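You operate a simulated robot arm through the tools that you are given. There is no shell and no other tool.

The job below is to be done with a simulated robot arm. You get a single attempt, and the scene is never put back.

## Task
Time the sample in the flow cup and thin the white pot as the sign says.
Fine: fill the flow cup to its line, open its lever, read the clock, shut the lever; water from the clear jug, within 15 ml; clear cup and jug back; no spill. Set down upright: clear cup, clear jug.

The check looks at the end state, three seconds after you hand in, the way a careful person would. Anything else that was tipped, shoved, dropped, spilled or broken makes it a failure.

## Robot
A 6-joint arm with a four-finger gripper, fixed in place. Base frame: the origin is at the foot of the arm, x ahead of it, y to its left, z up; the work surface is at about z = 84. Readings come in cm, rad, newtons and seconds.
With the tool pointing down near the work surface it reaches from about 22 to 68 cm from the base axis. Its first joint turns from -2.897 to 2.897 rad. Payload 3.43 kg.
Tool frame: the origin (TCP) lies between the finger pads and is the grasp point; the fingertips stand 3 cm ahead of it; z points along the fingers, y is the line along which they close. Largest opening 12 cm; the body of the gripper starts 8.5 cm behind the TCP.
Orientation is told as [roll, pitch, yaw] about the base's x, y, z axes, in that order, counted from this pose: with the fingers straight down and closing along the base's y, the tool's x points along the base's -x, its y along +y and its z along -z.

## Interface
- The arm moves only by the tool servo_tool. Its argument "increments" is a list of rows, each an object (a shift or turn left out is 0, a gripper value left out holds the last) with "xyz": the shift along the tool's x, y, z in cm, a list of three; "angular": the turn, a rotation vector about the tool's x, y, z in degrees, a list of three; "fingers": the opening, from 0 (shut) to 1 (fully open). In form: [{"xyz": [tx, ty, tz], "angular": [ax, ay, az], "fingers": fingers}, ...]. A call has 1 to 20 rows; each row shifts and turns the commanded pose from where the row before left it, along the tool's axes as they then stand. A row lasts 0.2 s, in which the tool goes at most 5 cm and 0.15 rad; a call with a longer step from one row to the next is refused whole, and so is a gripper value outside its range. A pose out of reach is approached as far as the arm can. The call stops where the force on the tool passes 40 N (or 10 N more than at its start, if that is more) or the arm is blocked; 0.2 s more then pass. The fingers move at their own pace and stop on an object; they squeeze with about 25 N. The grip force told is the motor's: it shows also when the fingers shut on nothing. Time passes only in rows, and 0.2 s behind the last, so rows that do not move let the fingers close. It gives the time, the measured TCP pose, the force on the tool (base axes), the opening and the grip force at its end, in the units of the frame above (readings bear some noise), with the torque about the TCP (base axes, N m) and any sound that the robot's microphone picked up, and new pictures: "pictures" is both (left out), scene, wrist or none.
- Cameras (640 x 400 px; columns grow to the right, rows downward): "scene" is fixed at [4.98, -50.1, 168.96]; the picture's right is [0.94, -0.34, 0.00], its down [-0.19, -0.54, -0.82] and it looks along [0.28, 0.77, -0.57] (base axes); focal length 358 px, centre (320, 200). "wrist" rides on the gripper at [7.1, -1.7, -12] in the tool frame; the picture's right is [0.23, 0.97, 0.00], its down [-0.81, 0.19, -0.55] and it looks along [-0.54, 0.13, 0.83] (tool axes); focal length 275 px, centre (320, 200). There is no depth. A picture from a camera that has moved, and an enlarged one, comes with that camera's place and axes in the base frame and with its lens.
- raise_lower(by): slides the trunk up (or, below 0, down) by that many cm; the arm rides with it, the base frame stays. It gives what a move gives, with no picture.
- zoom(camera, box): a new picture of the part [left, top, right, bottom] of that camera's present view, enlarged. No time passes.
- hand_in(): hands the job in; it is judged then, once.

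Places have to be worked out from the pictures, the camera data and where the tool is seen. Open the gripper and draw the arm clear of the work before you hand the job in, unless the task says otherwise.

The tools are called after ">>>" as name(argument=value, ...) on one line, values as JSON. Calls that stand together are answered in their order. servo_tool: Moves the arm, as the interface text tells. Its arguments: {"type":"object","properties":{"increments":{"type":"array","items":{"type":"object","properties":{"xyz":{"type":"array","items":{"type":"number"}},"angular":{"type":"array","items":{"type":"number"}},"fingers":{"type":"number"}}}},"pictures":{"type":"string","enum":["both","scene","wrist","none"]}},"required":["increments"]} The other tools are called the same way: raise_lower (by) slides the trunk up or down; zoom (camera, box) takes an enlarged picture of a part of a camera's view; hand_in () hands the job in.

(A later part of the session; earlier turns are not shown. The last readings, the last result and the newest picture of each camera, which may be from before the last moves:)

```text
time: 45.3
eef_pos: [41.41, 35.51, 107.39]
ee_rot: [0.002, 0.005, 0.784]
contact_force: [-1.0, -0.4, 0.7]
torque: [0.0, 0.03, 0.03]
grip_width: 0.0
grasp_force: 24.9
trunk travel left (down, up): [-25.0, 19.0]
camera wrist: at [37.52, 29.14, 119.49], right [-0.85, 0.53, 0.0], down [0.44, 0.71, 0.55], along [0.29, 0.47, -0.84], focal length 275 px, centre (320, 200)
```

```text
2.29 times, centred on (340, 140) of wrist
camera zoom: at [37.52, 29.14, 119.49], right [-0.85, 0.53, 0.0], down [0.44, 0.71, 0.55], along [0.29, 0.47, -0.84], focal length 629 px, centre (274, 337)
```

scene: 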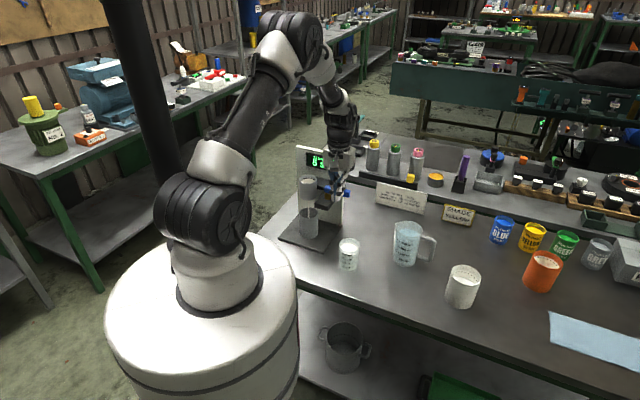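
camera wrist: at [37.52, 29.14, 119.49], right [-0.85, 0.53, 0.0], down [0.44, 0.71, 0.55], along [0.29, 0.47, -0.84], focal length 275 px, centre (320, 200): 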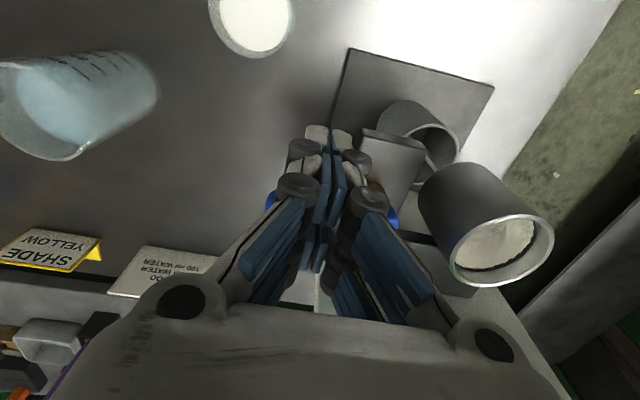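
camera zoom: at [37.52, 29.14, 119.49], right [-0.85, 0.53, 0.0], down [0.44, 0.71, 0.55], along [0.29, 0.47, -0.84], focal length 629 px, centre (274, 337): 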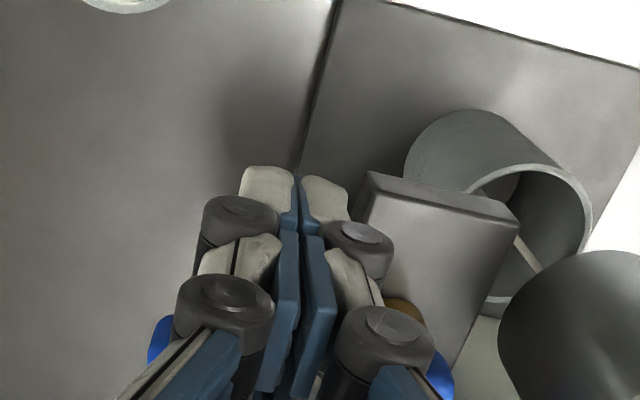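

It opened: a stream runs into the receiver and the clock is counting. I push the lever on a little further to be sure it is fully open, then watch the clock.

>>> servo_tool(increments=[{"xyz": [-0.3, -0.12, 0]}, {"xyz": [-0.3, -0.12, 0]}, {"xyz": [-0.3, -0.12, 0]}, {"xyz": [-0.3, -0.12, 0]}, {"xyz": [-0.3, -0.12, 0]}, {"xyz": [0, 0, 0]}], pictures="both")

>>> zoom(camera="scene", box=[290, 140, 370, 210])

>>> zoom(camera="scene", box=[270, 170, 350, 250])

```text
time: 46.7
eef_pos: [42.75, 36.13, 107.52]
ee_rot: [0.001, 0.006, 0.785]
contact_force: [-1.5, -0.1, -0.3]
torque: [-0.03, 0.06, -0.05]
grip_width: 0.0
grasp_force: 24.5
trunk travel left (down, up): [-25.0, 19.0]
camera wrist: at [38.86, 29.83, 119.55], right [-0.85, 0.53, 0.0], down [0.44, 0.71, 0.55], along [0.29, 0.47, -0.84], focal length 275 px, centre (320, 200)
```

scene: 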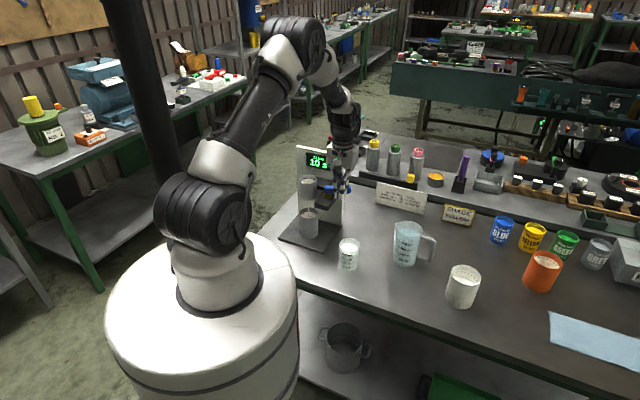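
wrist: 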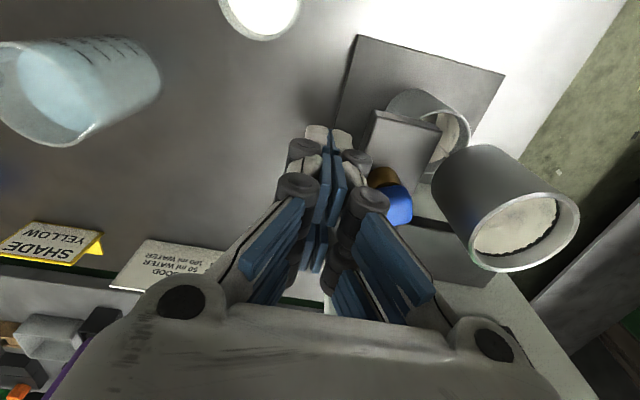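

```text
5.71 times, centred on (330, 175) of scene
camera zoom: at [4.98, -50.1, 168.96], right [0.94, -0.34, 0.0], down [-0.19, -0.54, -0.82], along [0.28, 0.77, -0.57], focal length 2043 px, centre (263, 343)
```

zoom: 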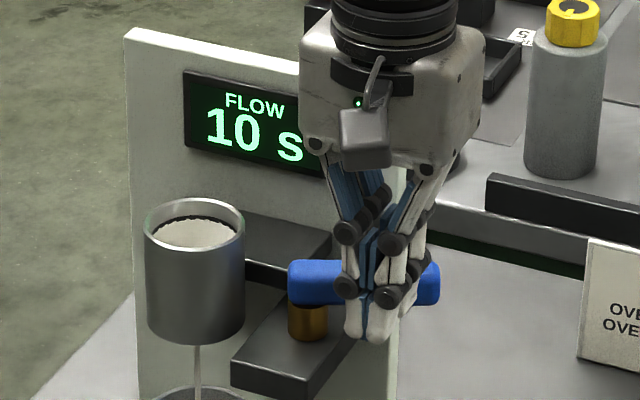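

```text
5.00 times, centred on (310, 210) of scene
camera zoom: at [4.98, -50.1, 168.96], right [0.94, -0.34, 0.0], down [-0.19, -0.54, -0.82], along [0.28, 0.77, -0.57], focal length 1788 px, centre (370, 150)
```

zoom: 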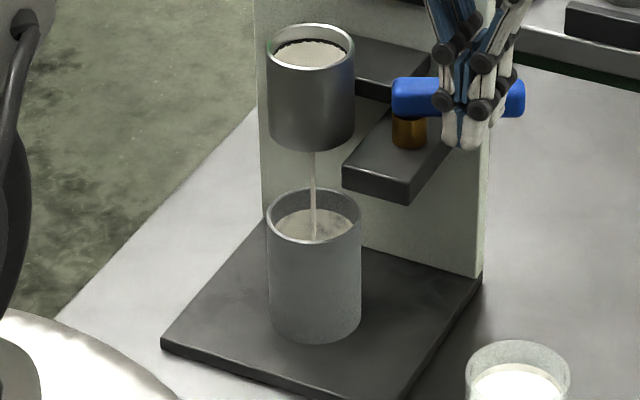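

The clock reads 10 s and the stream runs steadily into the receiver. I hold still and wait for the clock.

>>> servo_tool(increments=[{}, {}, {}, {}, {}, {}, {}, {}, {}, {}, {}, {}, {}, {}, {}, {}, {}, {}, {}, {}], pictures="none")

>>> zoom(camera="scene", box=[280, 140, 370, 230])

```text
time: 50.9
eef_pos: [42.79, 36.08, 107.5]
ee_rot: [0.002, 0.005, 0.784]
contact_force: [-0.1, -0.1, -0.3]
torque: [-0.01, 0.01, 0.0]
grip_width: 0.0
grasp_force: 24.6
trunk travel left (down, up): [-25.0, 19.0]
```

```text
4.44 times, centred on (325, 185) of scene
camera zoom: at [4.98, -50.1, 168.96], right [0.94, -0.34, 0.0], down [-0.19, -0.54, -0.82], along [0.28, 0.77, -0.57], focal length 1589 px, centre (298, 267)
```

zoom: 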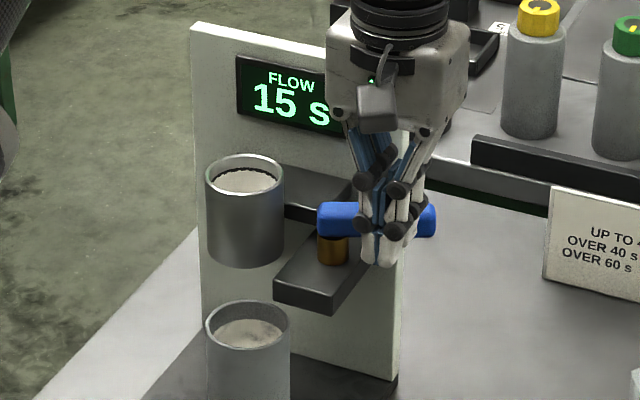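

>>> zoom(camera="scene", box=[290, 165, 330, 225])

>>> zoom(camera="wrist", box=[360, 60, 600, 280])

```text
6.67 times, centred on (310, 195) of scene
camera zoom: at [4.98, -50.1, 168.96], right [0.94, -0.34, 0.0], down [-0.19, -0.54, -0.82], along [0.28, 0.77, -0.57], focal length 2383 px, centre (387, 233)
```

zoom: 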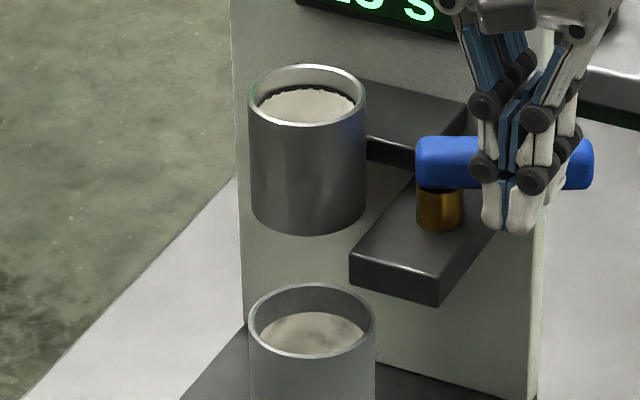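

```text
1.82 times, centred on (480, 170) of wrist
camera zoom: at [38.84, 29.82, 119.54], right [-0.85, 0.53, 0.0], down [0.44, 0.71, 0.55], along [0.29, 0.47, -0.84], focal length 500 px, centre (29, 254)
```

zoom: 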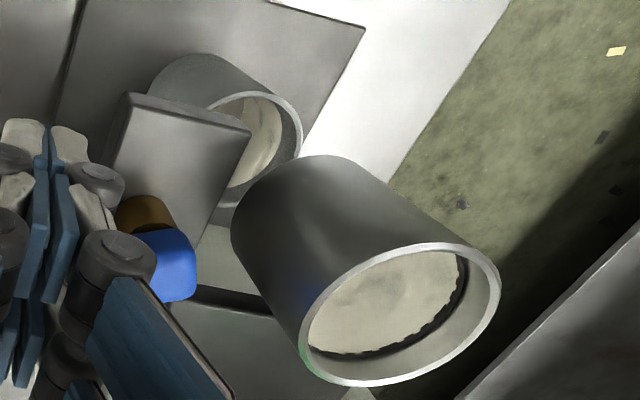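

>>> zoom(camera="wrist", box=[460, 180, 590, 270])

>>> zoom(camera="scene", box=[300, 170, 325, 190])

>>> zoom(camera="wrist", box=[390, 80, 480, 150])

>>> zoom(camera="scene", box=[296, 200, 326, 245])

```text
4.44 times, centred on (525, 225) of wrist
camera zoom: at [38.84, 29.82, 119.54], right [-0.85, 0.53, 0.0], down [0.44, 0.71, 0.55], along [0.29, 0.47, -0.84], focal length 1224 px, centre (-591, 89)
```

zoom: 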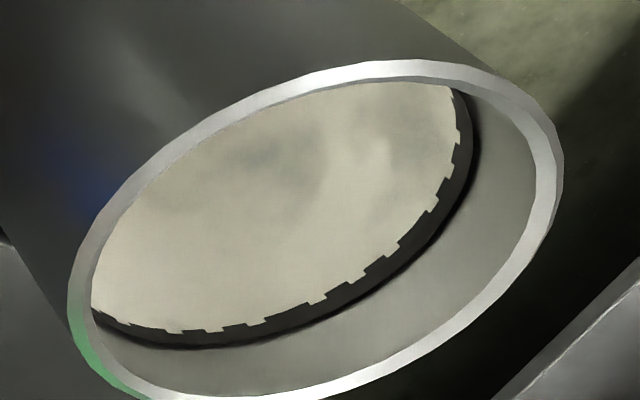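

```text
16.00 times, centred on (312, 180) of scene
camera zoom: at [4.98, -50.1, 168.96], right [0.94, -0.34, 0.0], down [-0.19, -0.54, -0.82], along [0.28, 0.77, -0.57], focal length 5720 px, centre (440, 520)
```

zoom: 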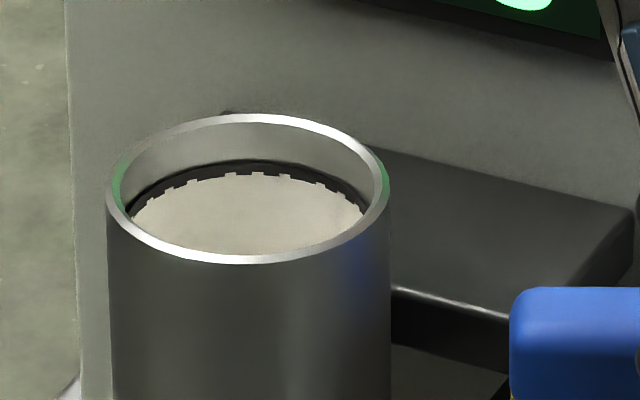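

```text
5.71 times, centred on (435, 115) of wrist
camera zoom: at [38.84, 29.82, 119.54], right [-0.85, 0.53, 0.0], down [0.44, 0.71, 0.55], along [0.29, 0.47, -0.84], focal length 1573 px, centre (-337, 686)
```

zoom: 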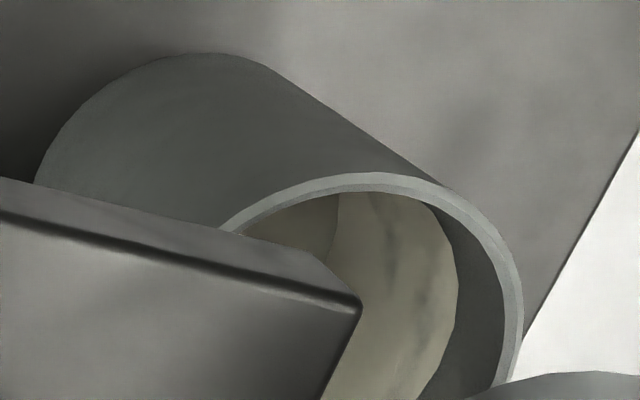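

```text
8.89 times, centred on (311, 222) of scene
camera zoom: at [4.98, -50.1, 168.96], right [0.94, -0.34, 0.0], down [-0.19, -0.54, -0.82], along [0.28, 0.77, -0.57], focal length 3178 px, centre (400, 0)
```

zoom: 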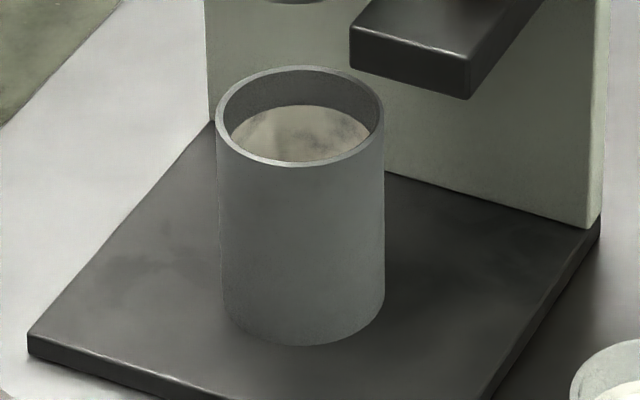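

Looking closely, the cream colour up to the ring is a film of paint on the wall. The true, smooth white surface in the flow cup was only at z≈104, well under the ring at z≈107, so that run was underfilled and its 15 s is not valid. I will shut the lever, refill properly to the ring and time again. First I retreat, rise and turn the tool to yaw -45°.

>>> servo_tool(increments=[{"xyz": [1.5, 0.3, 0]}, {"xyz": [0, 0, -4]}, {"xyz": [0, 0, -4]}, {"xyz": [0, 0, -4]}, {"xyz": [0, 0, -3]}, {"angular": [0, 0, 8]}, {"angular": [0, 0, 8]}, {"angular": [0, 0, 8]}, {"angular": [0, 0, 8]}, {"angular": [0, 0, 8]}, {"angular": [0, 0, 8]}, {"angular": [0, 0, 8]}, {"angular": [0, 0, 8]}, {"angular": [0, 0, 8]}, {"angular": [0, 0, 8]}, {"angular": [0, 0, 8]}, {"angular": [0, 0, 2]}, {"xyz": [0, 0, 0]}], pictures="both")

>>> zoom(camera="scene", box=[280, 140, 370, 250])

>>> zoom(camera="wrist", box=[340, 0, 640, 200])

```text
time: 54.7
eef_pos: [41.51, 35.45, 122.45]
ee_rot: [-0.005, 0.002, -0.787]
contact_force: [0.5, 0.3, 0.2]
torque: [-0.02, -0.02, 0.0]
grip_width: 0.0
grasp_force: 24.7
trunk travel left (down, up): [-25.0, 19.0]
camera wrist: at [35.23, 39.17, 134.5], right [0.53, 0.85, -0.01], down [0.71, -0.44, 0.55], along [0.47, -0.29, -0.83], focal length 275 px, centre (320, 200)
```

scene: 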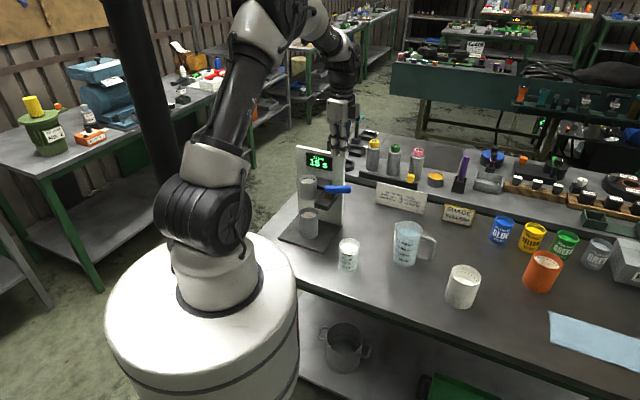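
wrist: 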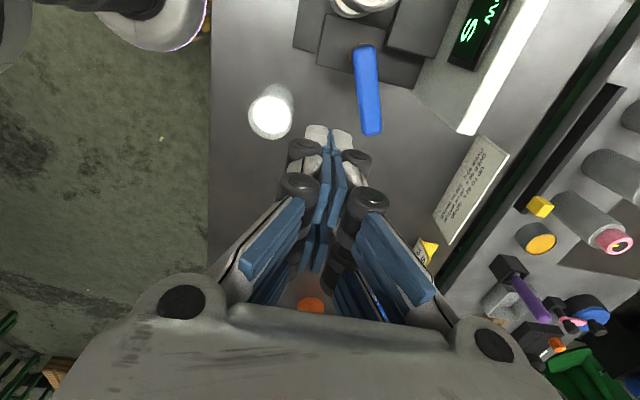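

```text
3.64 times, centred on (325, 195) of scene
camera zoom: at [4.98, -50.1, 168.96], right [0.94, -0.34, 0.0], down [-0.19, -0.54, -0.82], along [0.28, 0.77, -0.57], focal length 1300 px, centre (302, 218)
```

zoom: 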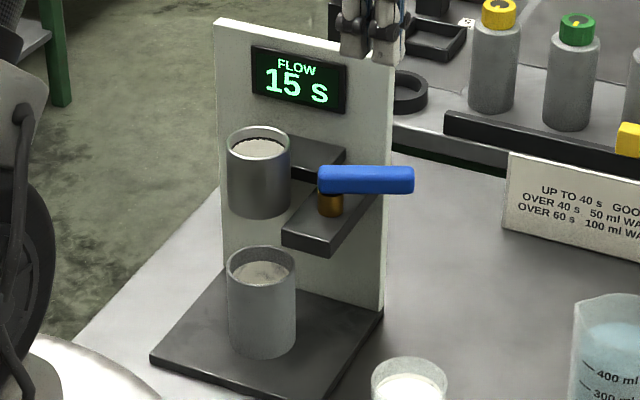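

```text
2.00 times, centred on (490, 100) of wrist
camera zoom: at [35.23, 39.17, 134.5], right [0.53, 0.85, -0.01], down [0.71, -0.44, 0.55], along [0.47, -0.29, -0.83], focal length 551 px, centre (-20, 400)
```

zoom: 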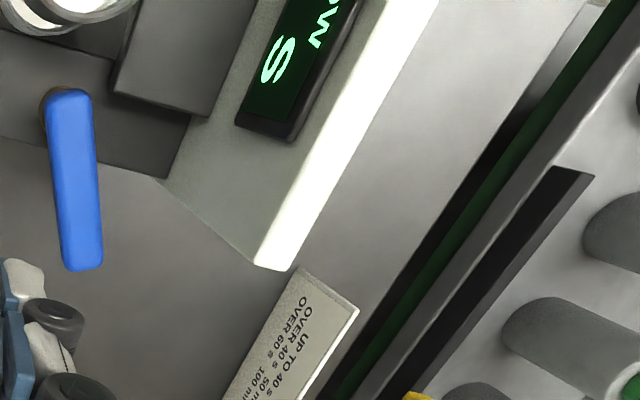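

The clock holds at 15 s and the lever now points from (40.3, 41.1) to (46.9, 38.6). I go behind its tip at (47.3, 41.8), just right of the board's edge, and descend.

>>> servo_tool(increments=[{"xyz": [0.1, 2.2, 0]}, {"xyz": [0.1, 3.2, 0]}, {"xyz": [0.19, 3.2, 0]}, {"xyz": [0, 0, 0]}, {"xyz": [0, 0, 3]}, {"xyz": [0, 0, 4]}, {"xyz": [0, 0, 3]}, {"xyz": [0, 0, 2.5]}, {"xyz": [0, 0, 2.2]}, {"xyz": [0, 0, 0]}], pictures="both")

>>> zoom(camera="scene", box=[300, 140, 390, 220])

>>> zoom(camera="wrist", box=[220, 40, 460, 220])

```text
time: 56.9
eef_pos: [47.14, 41.41, 107.95]
ee_rot: [-0.006, 0.001, -0.787]
contact_force: [-8.8, -8.7, 10.6]
torque: [0.8, -0.57, 0.3]
grip_width: 0.0
grasp_force: 24.9
trunk travel left (down, up): [-25.0, 19.0]
camera wrist: at [40.92, 45.21, 119.92], right [0.53, 0.85, 0.0], down [0.71, -0.44, 0.55], along [0.47, -0.29, -0.83], focal length 275 px, centre (320, 200)
```

scene: 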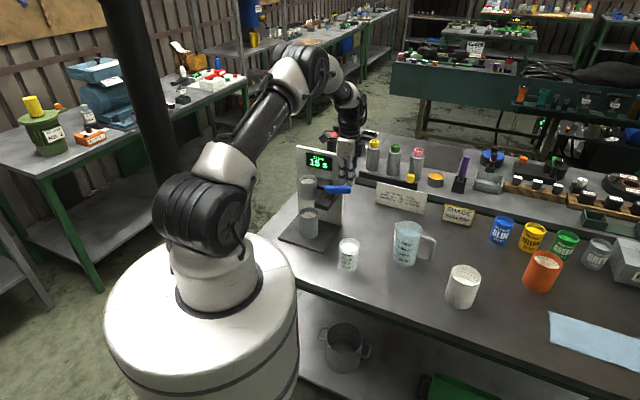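
wrist: 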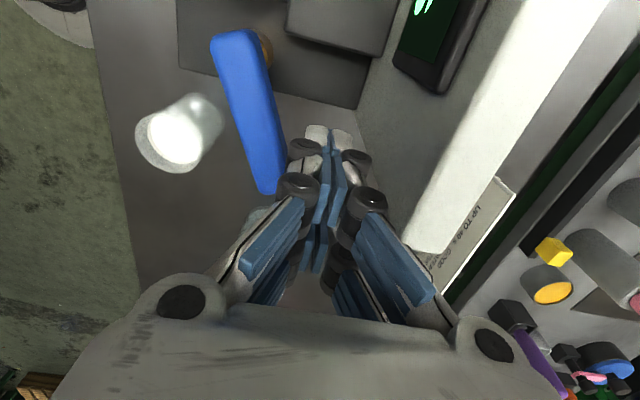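

```text
5.00 times, centred on (345, 180) of scene
camera zoom: at [4.98, -50.1, 168.96], right [0.94, -0.34, 0.0], down [-0.19, -0.54, -0.82], along [0.28, 0.77, -0.57], focal length 1788 px, centre (195, 300)
```

zoom: 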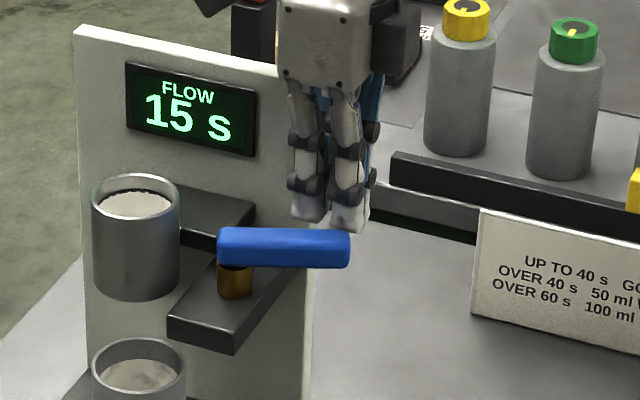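

```text
2.22 times, centred on (340, 130) of wrist
camera zoom: at [40.92, 45.21, 119.92], right [0.53, 0.85, 0.0], down [0.71, -0.44, 0.55], along [0.47, -0.29, -0.83], focal length 612 px, centre (276, 356)
```

zoom: 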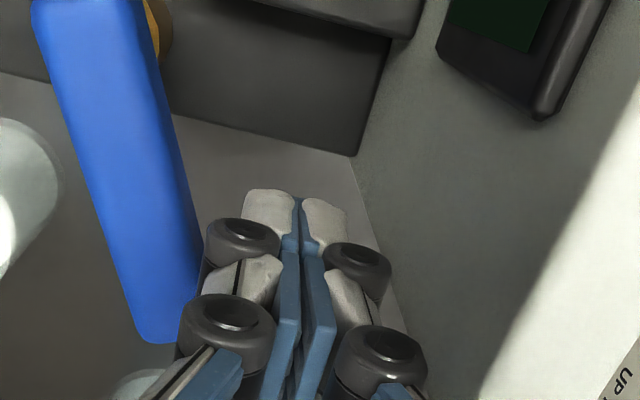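

The gripper's upper finger links press on the board's corner (about 14 N), so I immediately slide away from the board. That is also the direction that pushes the lever shut.

>>> servo_tool(increments=[{"xyz": [-0.22, -0.37, 0]}, {"xyz": [-0.22, -0.37, 0]}, {"xyz": [-0.22, -0.37, 0]}, {"xyz": [-0.22, -0.37, 0]}, {"xyz": [-0.22, -0.37, 0]}, {"xyz": [0, 0, 0]}], pictures="both")

>>> zoom(camera="scene", box=[280, 130, 390, 250])

```text
time: 58.3
eef_pos: [46.8, 39.49, 107.76]
ee_rot: [-0.007, 0.002, -0.787]
contact_force: [-0.4, -0.2, 0.4]
torque: [-0.01, 0.04, 0.03]
grip_width: 0.01
grasp_force: 24.8
trunk travel left (down, up): [-25.0, 19.0]
camera wrist: at [40.57, 43.29, 119.83], right [0.53, 0.85, -0.01], down [0.71, -0.44, 0.55], along [0.47, -0.29, -0.83], focal length 275 px, centre (320, 200)
```

scene: 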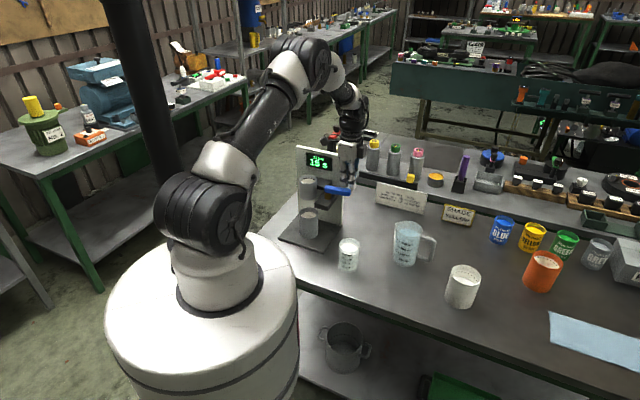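
wrist: 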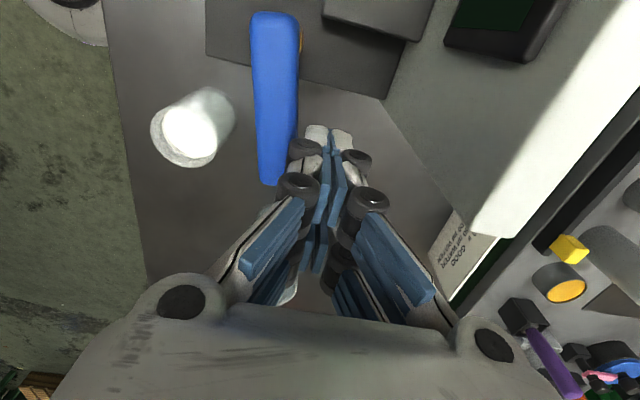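

```text
3.33 times, centred on (335, 190) of scene
camera zoom: at [4.98, -50.1, 168.96], right [0.94, -0.34, 0.0], down [-0.19, -0.54, -0.82], along [0.28, 0.77, -0.57], focal length 1192 px, centre (270, 233)
```

zoom: 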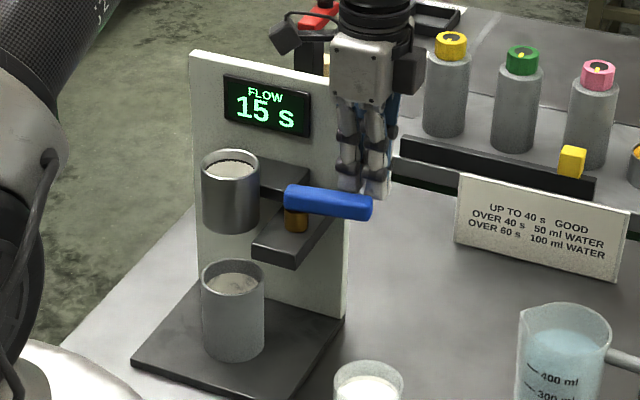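

The lever is swinging back freely. I continue the arc in small steps toward its shut stop.

>>> servo_tool(increments=[{"xyz": [-0.11, -0.32, 0]}, {"xyz": [-0.11, -0.32, 0]}, {"xyz": [-0.11, -0.32, 0]}, {"xyz": [-0.11, -0.32, 0]}, {"xyz": [-0.11, -0.32, 0]}, {"xyz": [-0.11, -0.32, 0]}, {"xyz": [-0.1, -0.3, 0]}, {"xyz": [0, 0, 0]}], pictures="both")

>>> zoom(camera="scene", box=[310, 160, 370, 205])

```text
time: 60.1
eef_pos: [45.89, 37.42, 107.77]
ee_rot: [-0.005, -0.001, -0.787]
contact_force: [1.5, 1.4, -0.4]
torque: [-0.02, 0.02, -0.05]
grip_width: 0.0
grasp_force: 24.7
trunk travel left (down, up): [-25.0, 19.0]
camera wrist: at [39.56, 41.28, 119.79], right [0.53, 0.85, -0.01], down [0.71, -0.44, 0.55], along [0.47, -0.29, -0.83], focal length 275 px, centre (320, 200)
```

scene: 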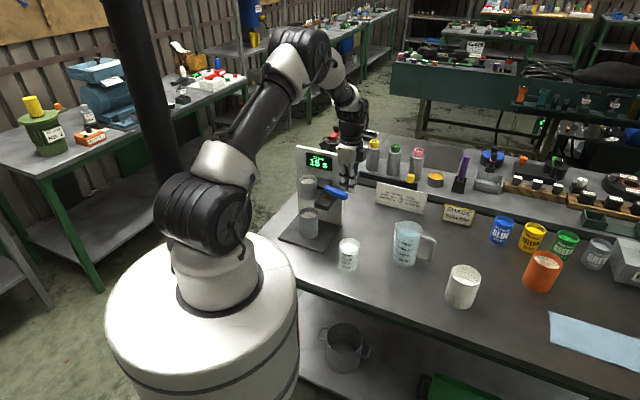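
wrist: 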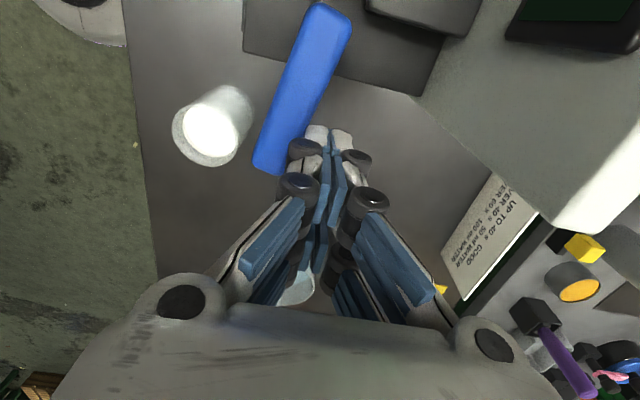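

```text
8.89 times, centred on (340, 182) of scene
camera zoom: at [4.98, -50.1, 168.96], right [0.94, -0.34, 0.0], down [-0.19, -0.54, -0.82], along [0.28, 0.77, -0.57], focal length 3178 px, centre (142, 356)
```

zoom: 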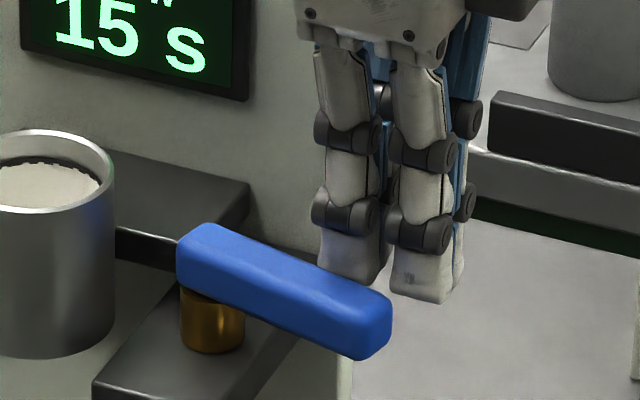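

The lever is within about 2° of its first position. I nudge a little more until the stop is felt.

>>> servo_tool(increments=[{"xyz": [-0.05, -0.15, 0]}, {"xyz": [-0.05, -0.15, 0]}, {"xyz": [-0.03, -0.12, 0]}, {"xyz": [0, 0, 0]}], pictures="none")

>>> zoom(camera="scene", box=[310, 160, 370, 205])

```text
time: 61.1
eef_pos: [45.7, 37.28, 107.75]
ee_rot: [-0.003, 0.001, -0.787]
contact_force: [5.3, 12.2, 2.8]
torque: [0.27, -0.03, -0.35]
grip_width: 0.0
grasp_force: 24.8
trunk travel left (down, up): [-25.0, 19.0]
```

```text
8.89 times, centred on (340, 182) of scene
camera zoom: at [4.98, -50.1, 168.96], right [0.94, -0.34, 0.0], down [-0.19, -0.54, -0.82], along [0.28, 0.77, -0.57], focal length 3178 px, centre (142, 356)
```

zoom: 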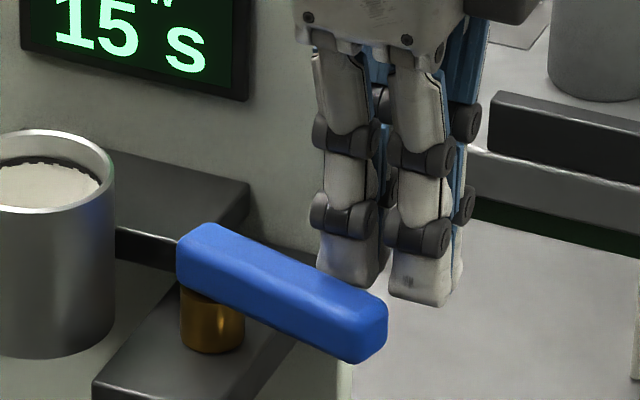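

The lever is back at its shut stop (13 N felt). I back off, rise, and place the wrist camera over the flow cup to see its true content.

>>> servo_tool(increments=[{"xyz": [0, 0.5, 0]}, {"xyz": [0, 0, -4]}, {"xyz": [0, 0, -4]}, {"xyz": [0, 0, -3]}, {"xyz": [3, -1.5, -1]}, {"xyz": [3, -1.7, 0]}, {"xyz": [0, 0, 0]}], pictures="both")

>>> zoom(camera="wrist", box=[280, 0, 420, 90])

```text
time: 62.7
eef_pos: [39.47, 39.3, 119.56]
ee_rot: [-0.007, 0.001, -0.787]
contact_force: [0.5, 0.6, -0.2]
torque: [0.0, 0.0, 0.01]
grip_width: 0.0
grasp_force: 24.3
trunk travel left (down, up): [-25.0, 19.0]
camera wrist: at [33.31, 43.17, 131.65], right [0.53, 0.85, -0.01], down [0.71, -0.44, 0.55], along [0.47, -0.29, -0.83], focal length 275 px, centre (320, 200)
```

scene: 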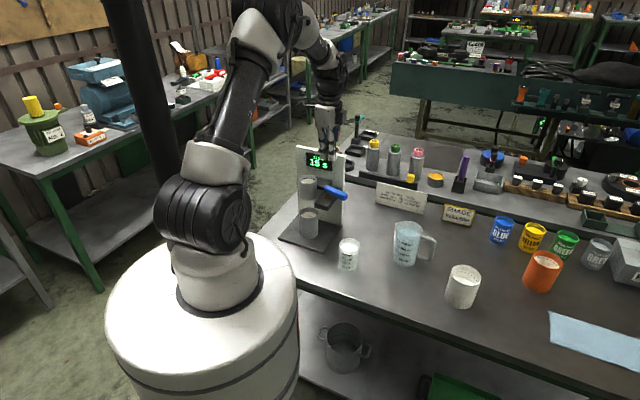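
wrist: 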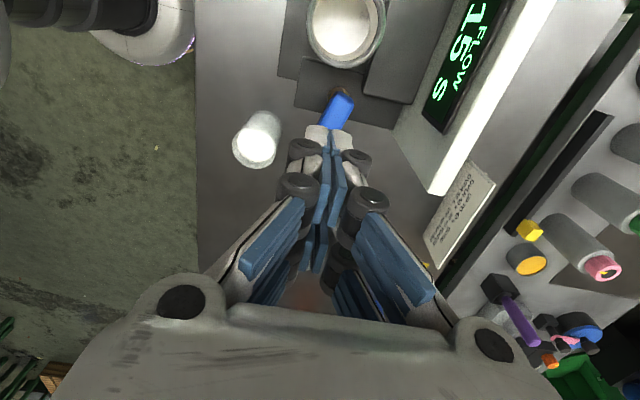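

```text
4.44 times, centred on (350, 45) of wrist
camera zoom: at [33.31, 43.17, 131.65], right [0.53, 0.85, -0.01], down [0.71, -0.44, 0.55], along [0.47, -0.29, -0.83], focal length 1224 px, centre (187, 889)
```

zoom: 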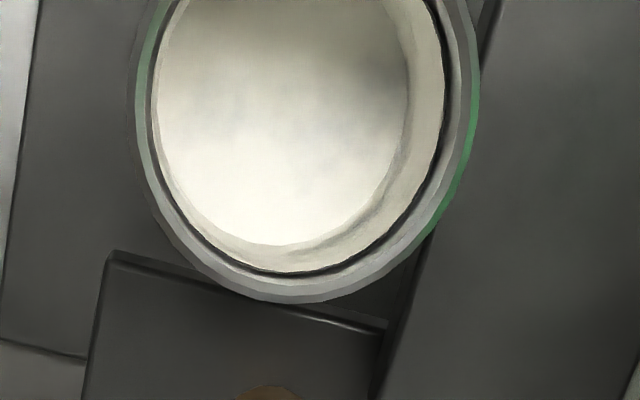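

The flow cup is drained: its floor shows at z≈103.2, with the ring at z≈106.8, so about 70 ml is needed to the line. I go back over the clear cup with fingers open and descend toward it.

>>> servo_tool(increments=[{"xyz": [-2.7, -1.9, 0], "fingers": 1.0}, {"xyz": [-2.7, -1.9, 0]}, {"xyz": [-2.7, -1.9, 0]}, {"xyz": [-2.7, -1.88, 0]}, {"xyz": [0, 0, 0]}, {"xyz": [0, 0, 4]}, {"xyz": [0, 0, 4]}, {"xyz": [0, 0, 4]}, {"xyz": [0, 0, 4]}, {"xyz": [0, 0, 4]}, {"xyz": [0, 0, 1.5]}, {"xyz": [0, 0, 0]}], pictures="both")

```text
time: 65.3
eef_pos: [41.6, 26.11, 98.17]
ee_rot: [-0.004, 0.002, -0.787]
contact_force: [-0.3, 0.0, 0.6]
torque: [-0.07, -0.01, 0.02]
grip_width: 12.03
grasp_force: 0.1
trunk travel left (down, up): [-25.0, 19.0]
camera wrist: at [35.31, 29.97, 110.09], right [0.53, 0.85, 0.0], down [0.71, -0.44, 0.55], along [0.47, -0.29, -0.83], focal length 275 px, centre (320, 200)
```

scene: 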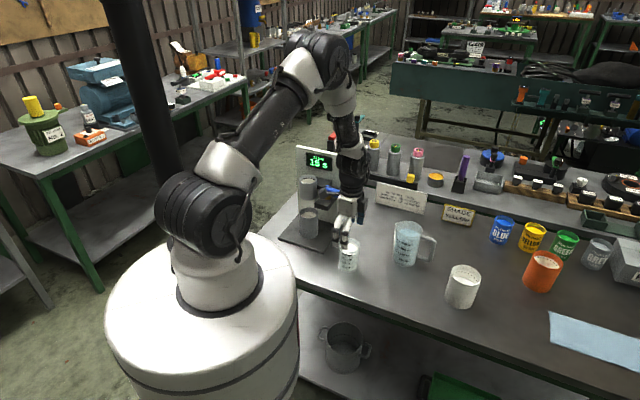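
wrist: 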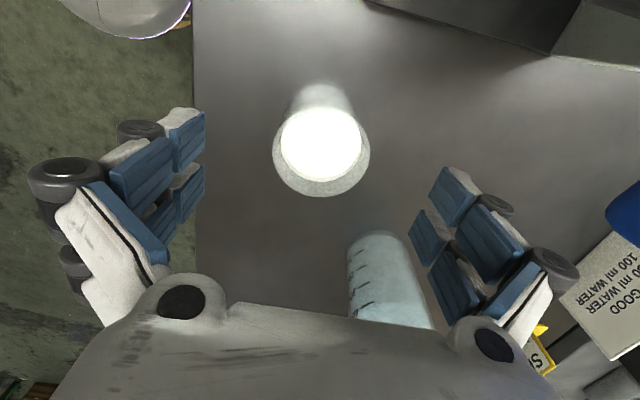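

The cup's rim is centred under the TCP. I descend to z≈90.2 and close.

>>> servo_tool(increments=[{"xyz": [0, 0, 3]}, {"xyz": [0, 0, 3]}, {"xyz": [0, 0, 2]}, {"xyz": [0, 0, 0]}, {"fingers": 0.6}, {"fingers": 0.5}, {"fingers": 0.3}, {"fingers": 0.2}, {"fingers": 0.0}, {"fingers": 0.0}, {"fingers": 0.0}, {"fingers": 0.0}], pictures="wrist")

>>> zoom(camera="scene", box=[310, 200, 390, 280])

```text
time: 67.9
eef_pos: [41.59, 26.44, 90.47]
ee_rot: [-0.005, 0.003, -0.787]
contact_force: [0.2, 0.7, 2.4]
torque: [-0.06, 0.09, 0.05]
grip_width: 6.35
grasp_force: 25.1
trunk travel left (down, up): [-25.0, 19.0]
camera wrist: at [35.47, 30.27, 102.48], right [0.53, 0.85, -0.01], down [0.71, -0.44, 0.55], along [0.47, -0.29, -0.83], focal length 275 px, centre (320, 200)
```

wrist: 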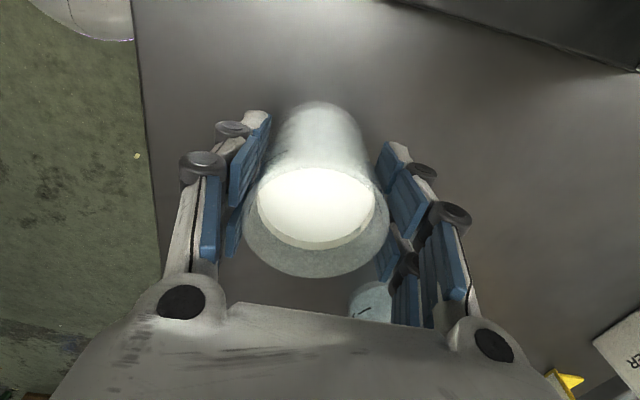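

```text
5.00 times, centred on (350, 240) of scene
camera zoom: at [4.98, -50.1, 168.96], right [0.94, -0.34, 0.0], down [-0.19, -0.54, -0.82], along [0.28, 0.77, -0.57], focal length 1788 px, centre (170, 0)
```

zoom: 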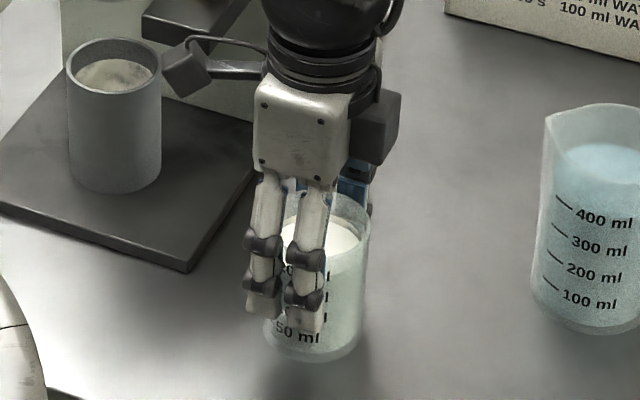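

The cup is gripped again. I lift it and carry it to the same pre-pour place left of the flow cup.

>>> servo_tool(increments=[{"xyz": [0, 0, -1]}, {"xyz": [0, 0, -2.5]}, {"xyz": [0, 0, -3.5]}, {"xyz": [0, 0, -3.5]}, {"xyz": [0, 0, -3.5]}, {"xyz": [0, 0, -3.5]}, {"xyz": [0, 0, -3.5]}, {"xyz": [0, 0, -3.5]}, {"xyz": [0, 0, -2.5]}, {"xyz": [0, 0, -1]}, {"xyz": [1.2, 0.4, 0]}, {"xyz": [2.5, 0.85, 0]}, {"xyz": [3.2, 1.1, 0]}, {"xyz": [3.2, 1.1, 0]}, {"xyz": [3.2, 1.1, 0]}, {"xyz": [3.2, 1.1, 0]}, {"xyz": [3.2, 1.1, 0]}, {"xyz": [2.4, 0.8, 0]}, {"xyz": [1.2, 0.35, 0]}, {"xyz": [0, 0, 0]}], pictures="wrist")

```text
time: 72.1
eef_pos: [30.91, 48.6, 118.18]
ee_rot: [-0.007, 0.002, -0.788]
contact_force: [-0.1, -0.1, -3.6]
torque: [0.02, 0.0, -0.02]
grip_width: 6.34
grasp_force: 25.3
trunk travel left (down, up): [-25.0, 19.0]
camera wrist: at [24.61, 52.33, 130.23], right [0.53, 0.85, -0.01], down [0.71, -0.44, 0.55], along [0.47, -0.29, -0.83], focal length 275 px, centre (320, 200)
```

wrist: 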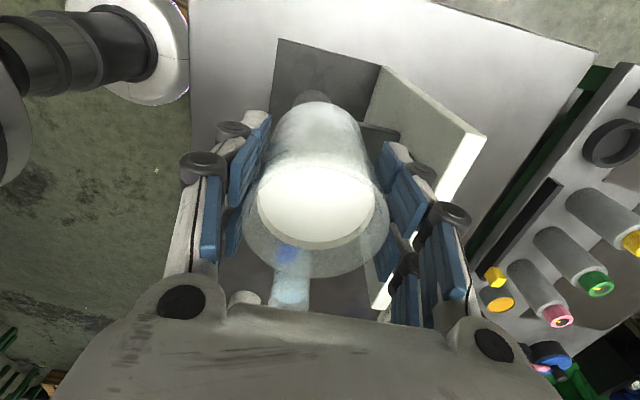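

Steady at -3.6 N. I pre-tilt to 20° and lower into the earlier pouring position.

>>> servo_tool(increments=[{"xyz": [0, -0.25, 0], "angular": [0, 4, 0]}, {"angular": [0, 4, 0]}, {"angular": [0, 4, 0]}, {"angular": [0, 4, 0]}, {"angular": [0, 4, 0]}, {"xyz": [-0.7, 0, 1.9]}, {"xyz": [-0.7, 0, 1.9]}, {"xyz": [-0.65, 0, 1.8]}, {"xyz": [0, 0, 0]}], pictures="both")

>>> zoom(camera="scene", box=[270, 130, 350, 230])

```text
time: 74.1
eef_pos: [30.69, 48.24, 112.44]
ee_rot: [-0.006, 0.35, -0.789]
contact_force: [-0.1, -0.2, -3.9]
torque: [0.01, -0.02, 0.02]
grip_width: 6.3
grasp_force: 25.3
trunk travel left (down, up): [-25.0, 19.0]
camera wrist: at [27.6, 48.82, 126.12], right [0.54, 0.84, 0.07], down [0.81, -0.54, 0.24], along [0.24, -0.07, -0.97], focal length 275 px, centre (320, 200)
```

scene: 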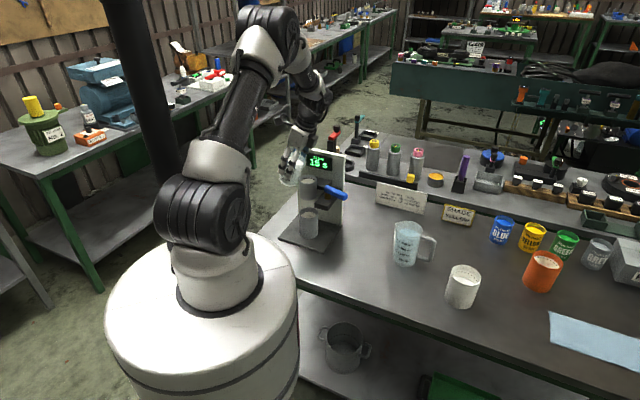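
wrist: 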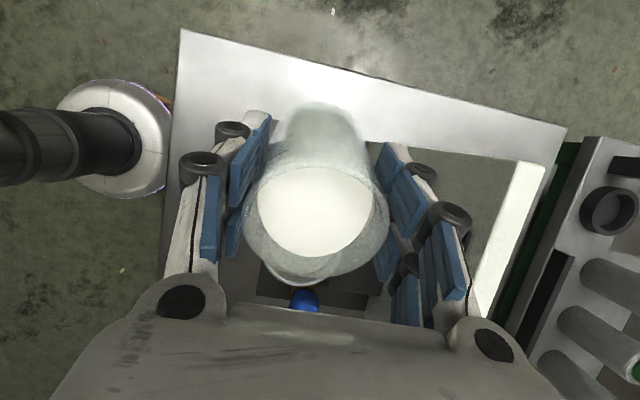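

```text
4.00 times, centred on (310, 180) of scene
camera zoom: at [4.98, -50.1, 168.96], right [0.94, -0.34, 0.0], down [-0.19, -0.54, -0.82], along [0.28, 0.77, -0.57], focal length 1430 px, centre (360, 280)
```

zoom: 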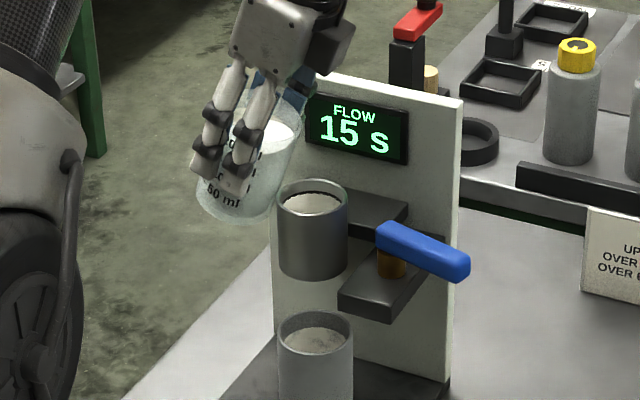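

Position matches the first pour. I nudge forward 0.4 cm and tilt on to about 38°, the angle reached before.

>>> servo_tool(increments=[{"xyz": [-0.37, 0, -0.14], "angular": [0, 3, 0]}, {"angular": [0, 3, 0]}, {"angular": [0, 3, 0]}, {"angular": [0, 3, 0]}, {"angular": [0, 3, 0]}, {"angular": [0, 3, 0]}, {"xyz": [0, 0, 0]}], pictures="both")

>>> zoom(camera="scene", box=[270, 130, 350, 230])

>>> zoom(camera="wrist", box=[240, 250, 350, 320])

```text
time: 75.7
eef_pos: [30.89, 48.01, 112.35]
ee_rot: [-0.007, 0.665, -0.789]
contact_force: [-0.1, -0.1, -2.6]
torque: [-0.04, -0.03, -0.02]
grip_width: 6.28
grasp_force: 24.8
trunk travel left (down, up): [-25.0, 19.0]
camera wrist: at [30.91, 45.49, 126.2], right [0.56, 0.82, 0.14], down [0.83, -0.56, -0.07], along [0.02, 0.15, -0.99], focal length 275 px, centre (320, 200)
```

scene: 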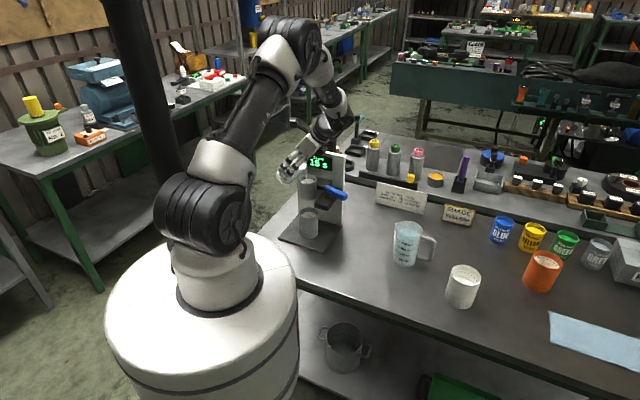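
wrist: 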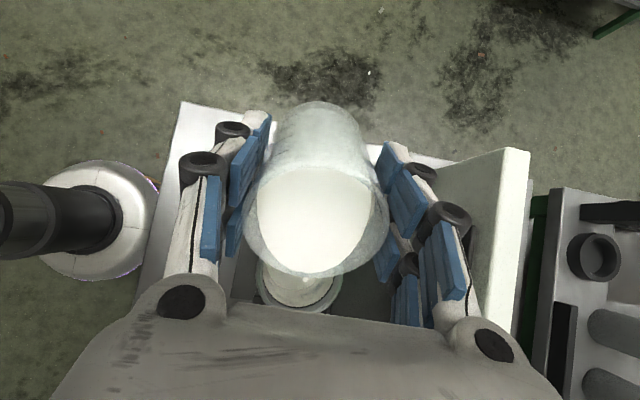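

```text
4.00 times, centred on (310, 180) of scene
camera zoom: at [4.98, -50.1, 168.96], right [0.94, -0.34, 0.0], down [-0.19, -0.54, -0.82], along [0.28, 0.77, -0.57], focal length 1430 px, centre (360, 280)
```

zoom: 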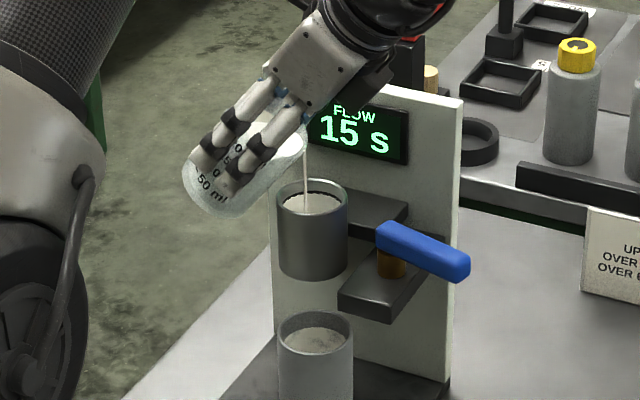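

```text
5.71 times, centred on (295, 285) of wrist
camera zoom: at [30.91, 45.49, 126.2], right [0.56, 0.82, 0.14], down [0.83, -0.56, -0.07], along [0.02, 0.15, -0.99], focal length 1573 px, centre (463, -286)
```

zoom: 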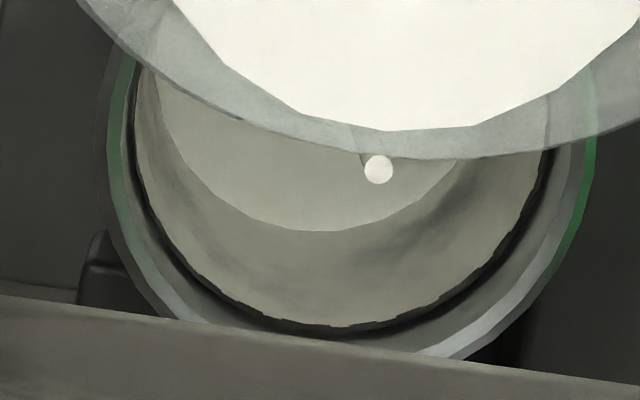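

The smooth surface shows as the inner arc, still far below the ring, and the stream is well inside. I tilt on to about 44° and let it run.

>>> servo_tool(increments=[{"angular": [0, 2, 0]}, {"angular": [0, 2, 0]}, {"angular": [0, 2, 0]}, {}, {}, {}], pictures="both")

>>> zoom(camera="scene", box=[270, 130, 350, 230])

>>> zoom(camera="wrist", box=[240, 250, 350, 320])

```text
time: 77.1
eef_pos: [30.89, 47.87, 112.25]
ee_rot: [-0.009, 0.769, -0.792]
contact_force: [-0.1, 0.1, -2.9]
torque: [-0.04, -0.06, 0.0]
grip_width: 6.32
grasp_force: 24.8
trunk travel left (down, up): [-25.0, 19.0]
camera wrist: at [31.95, 44.39, 125.89], right [0.57, 0.8, 0.15], down [0.82, -0.55, -0.17], along [-0.05, 0.22, -0.97], focal length 275 px, centre (320, 200)
```

scene: 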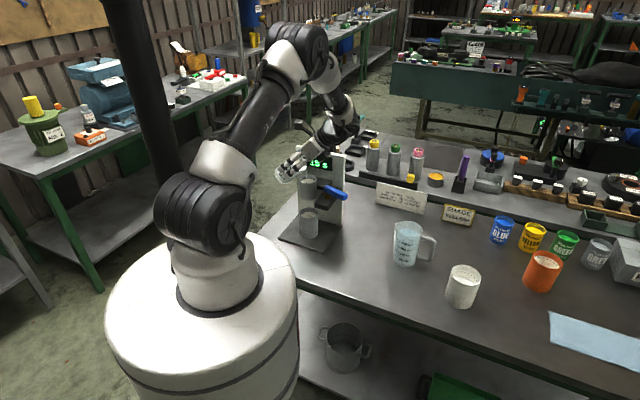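
wrist: 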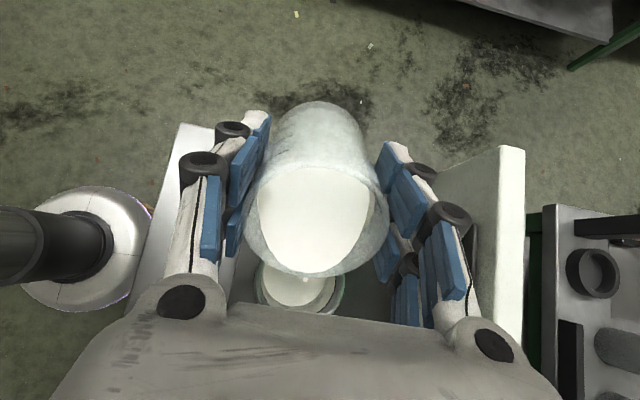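

```text
4.00 times, centred on (310, 180) of scene
camera zoom: at [4.98, -50.1, 168.96], right [0.94, -0.34, 0.0], down [-0.19, -0.54, -0.82], along [0.28, 0.77, -0.57], focal length 1430 px, centre (360, 280)
```

zoom: 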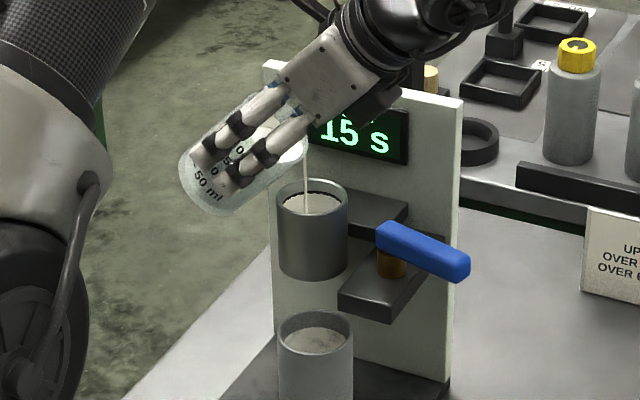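

```text
5.71 times, centred on (295, 285) of wrist
camera zoom: at [31.95, 44.39, 125.89], right [0.57, 0.8, 0.15], down [0.82, -0.55, -0.17], along [-0.05, 0.22, -0.97], focal length 1573 px, centre (463, -286)
```

zoom: 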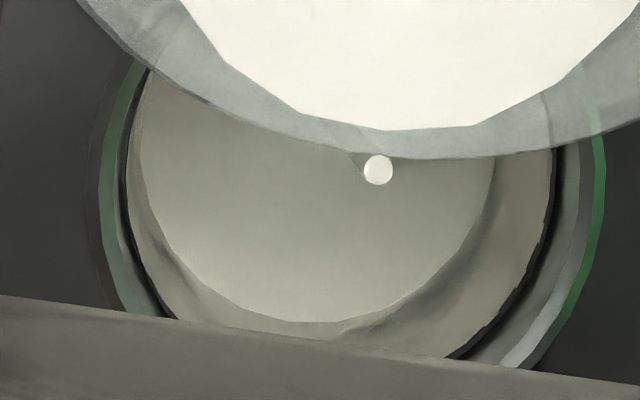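

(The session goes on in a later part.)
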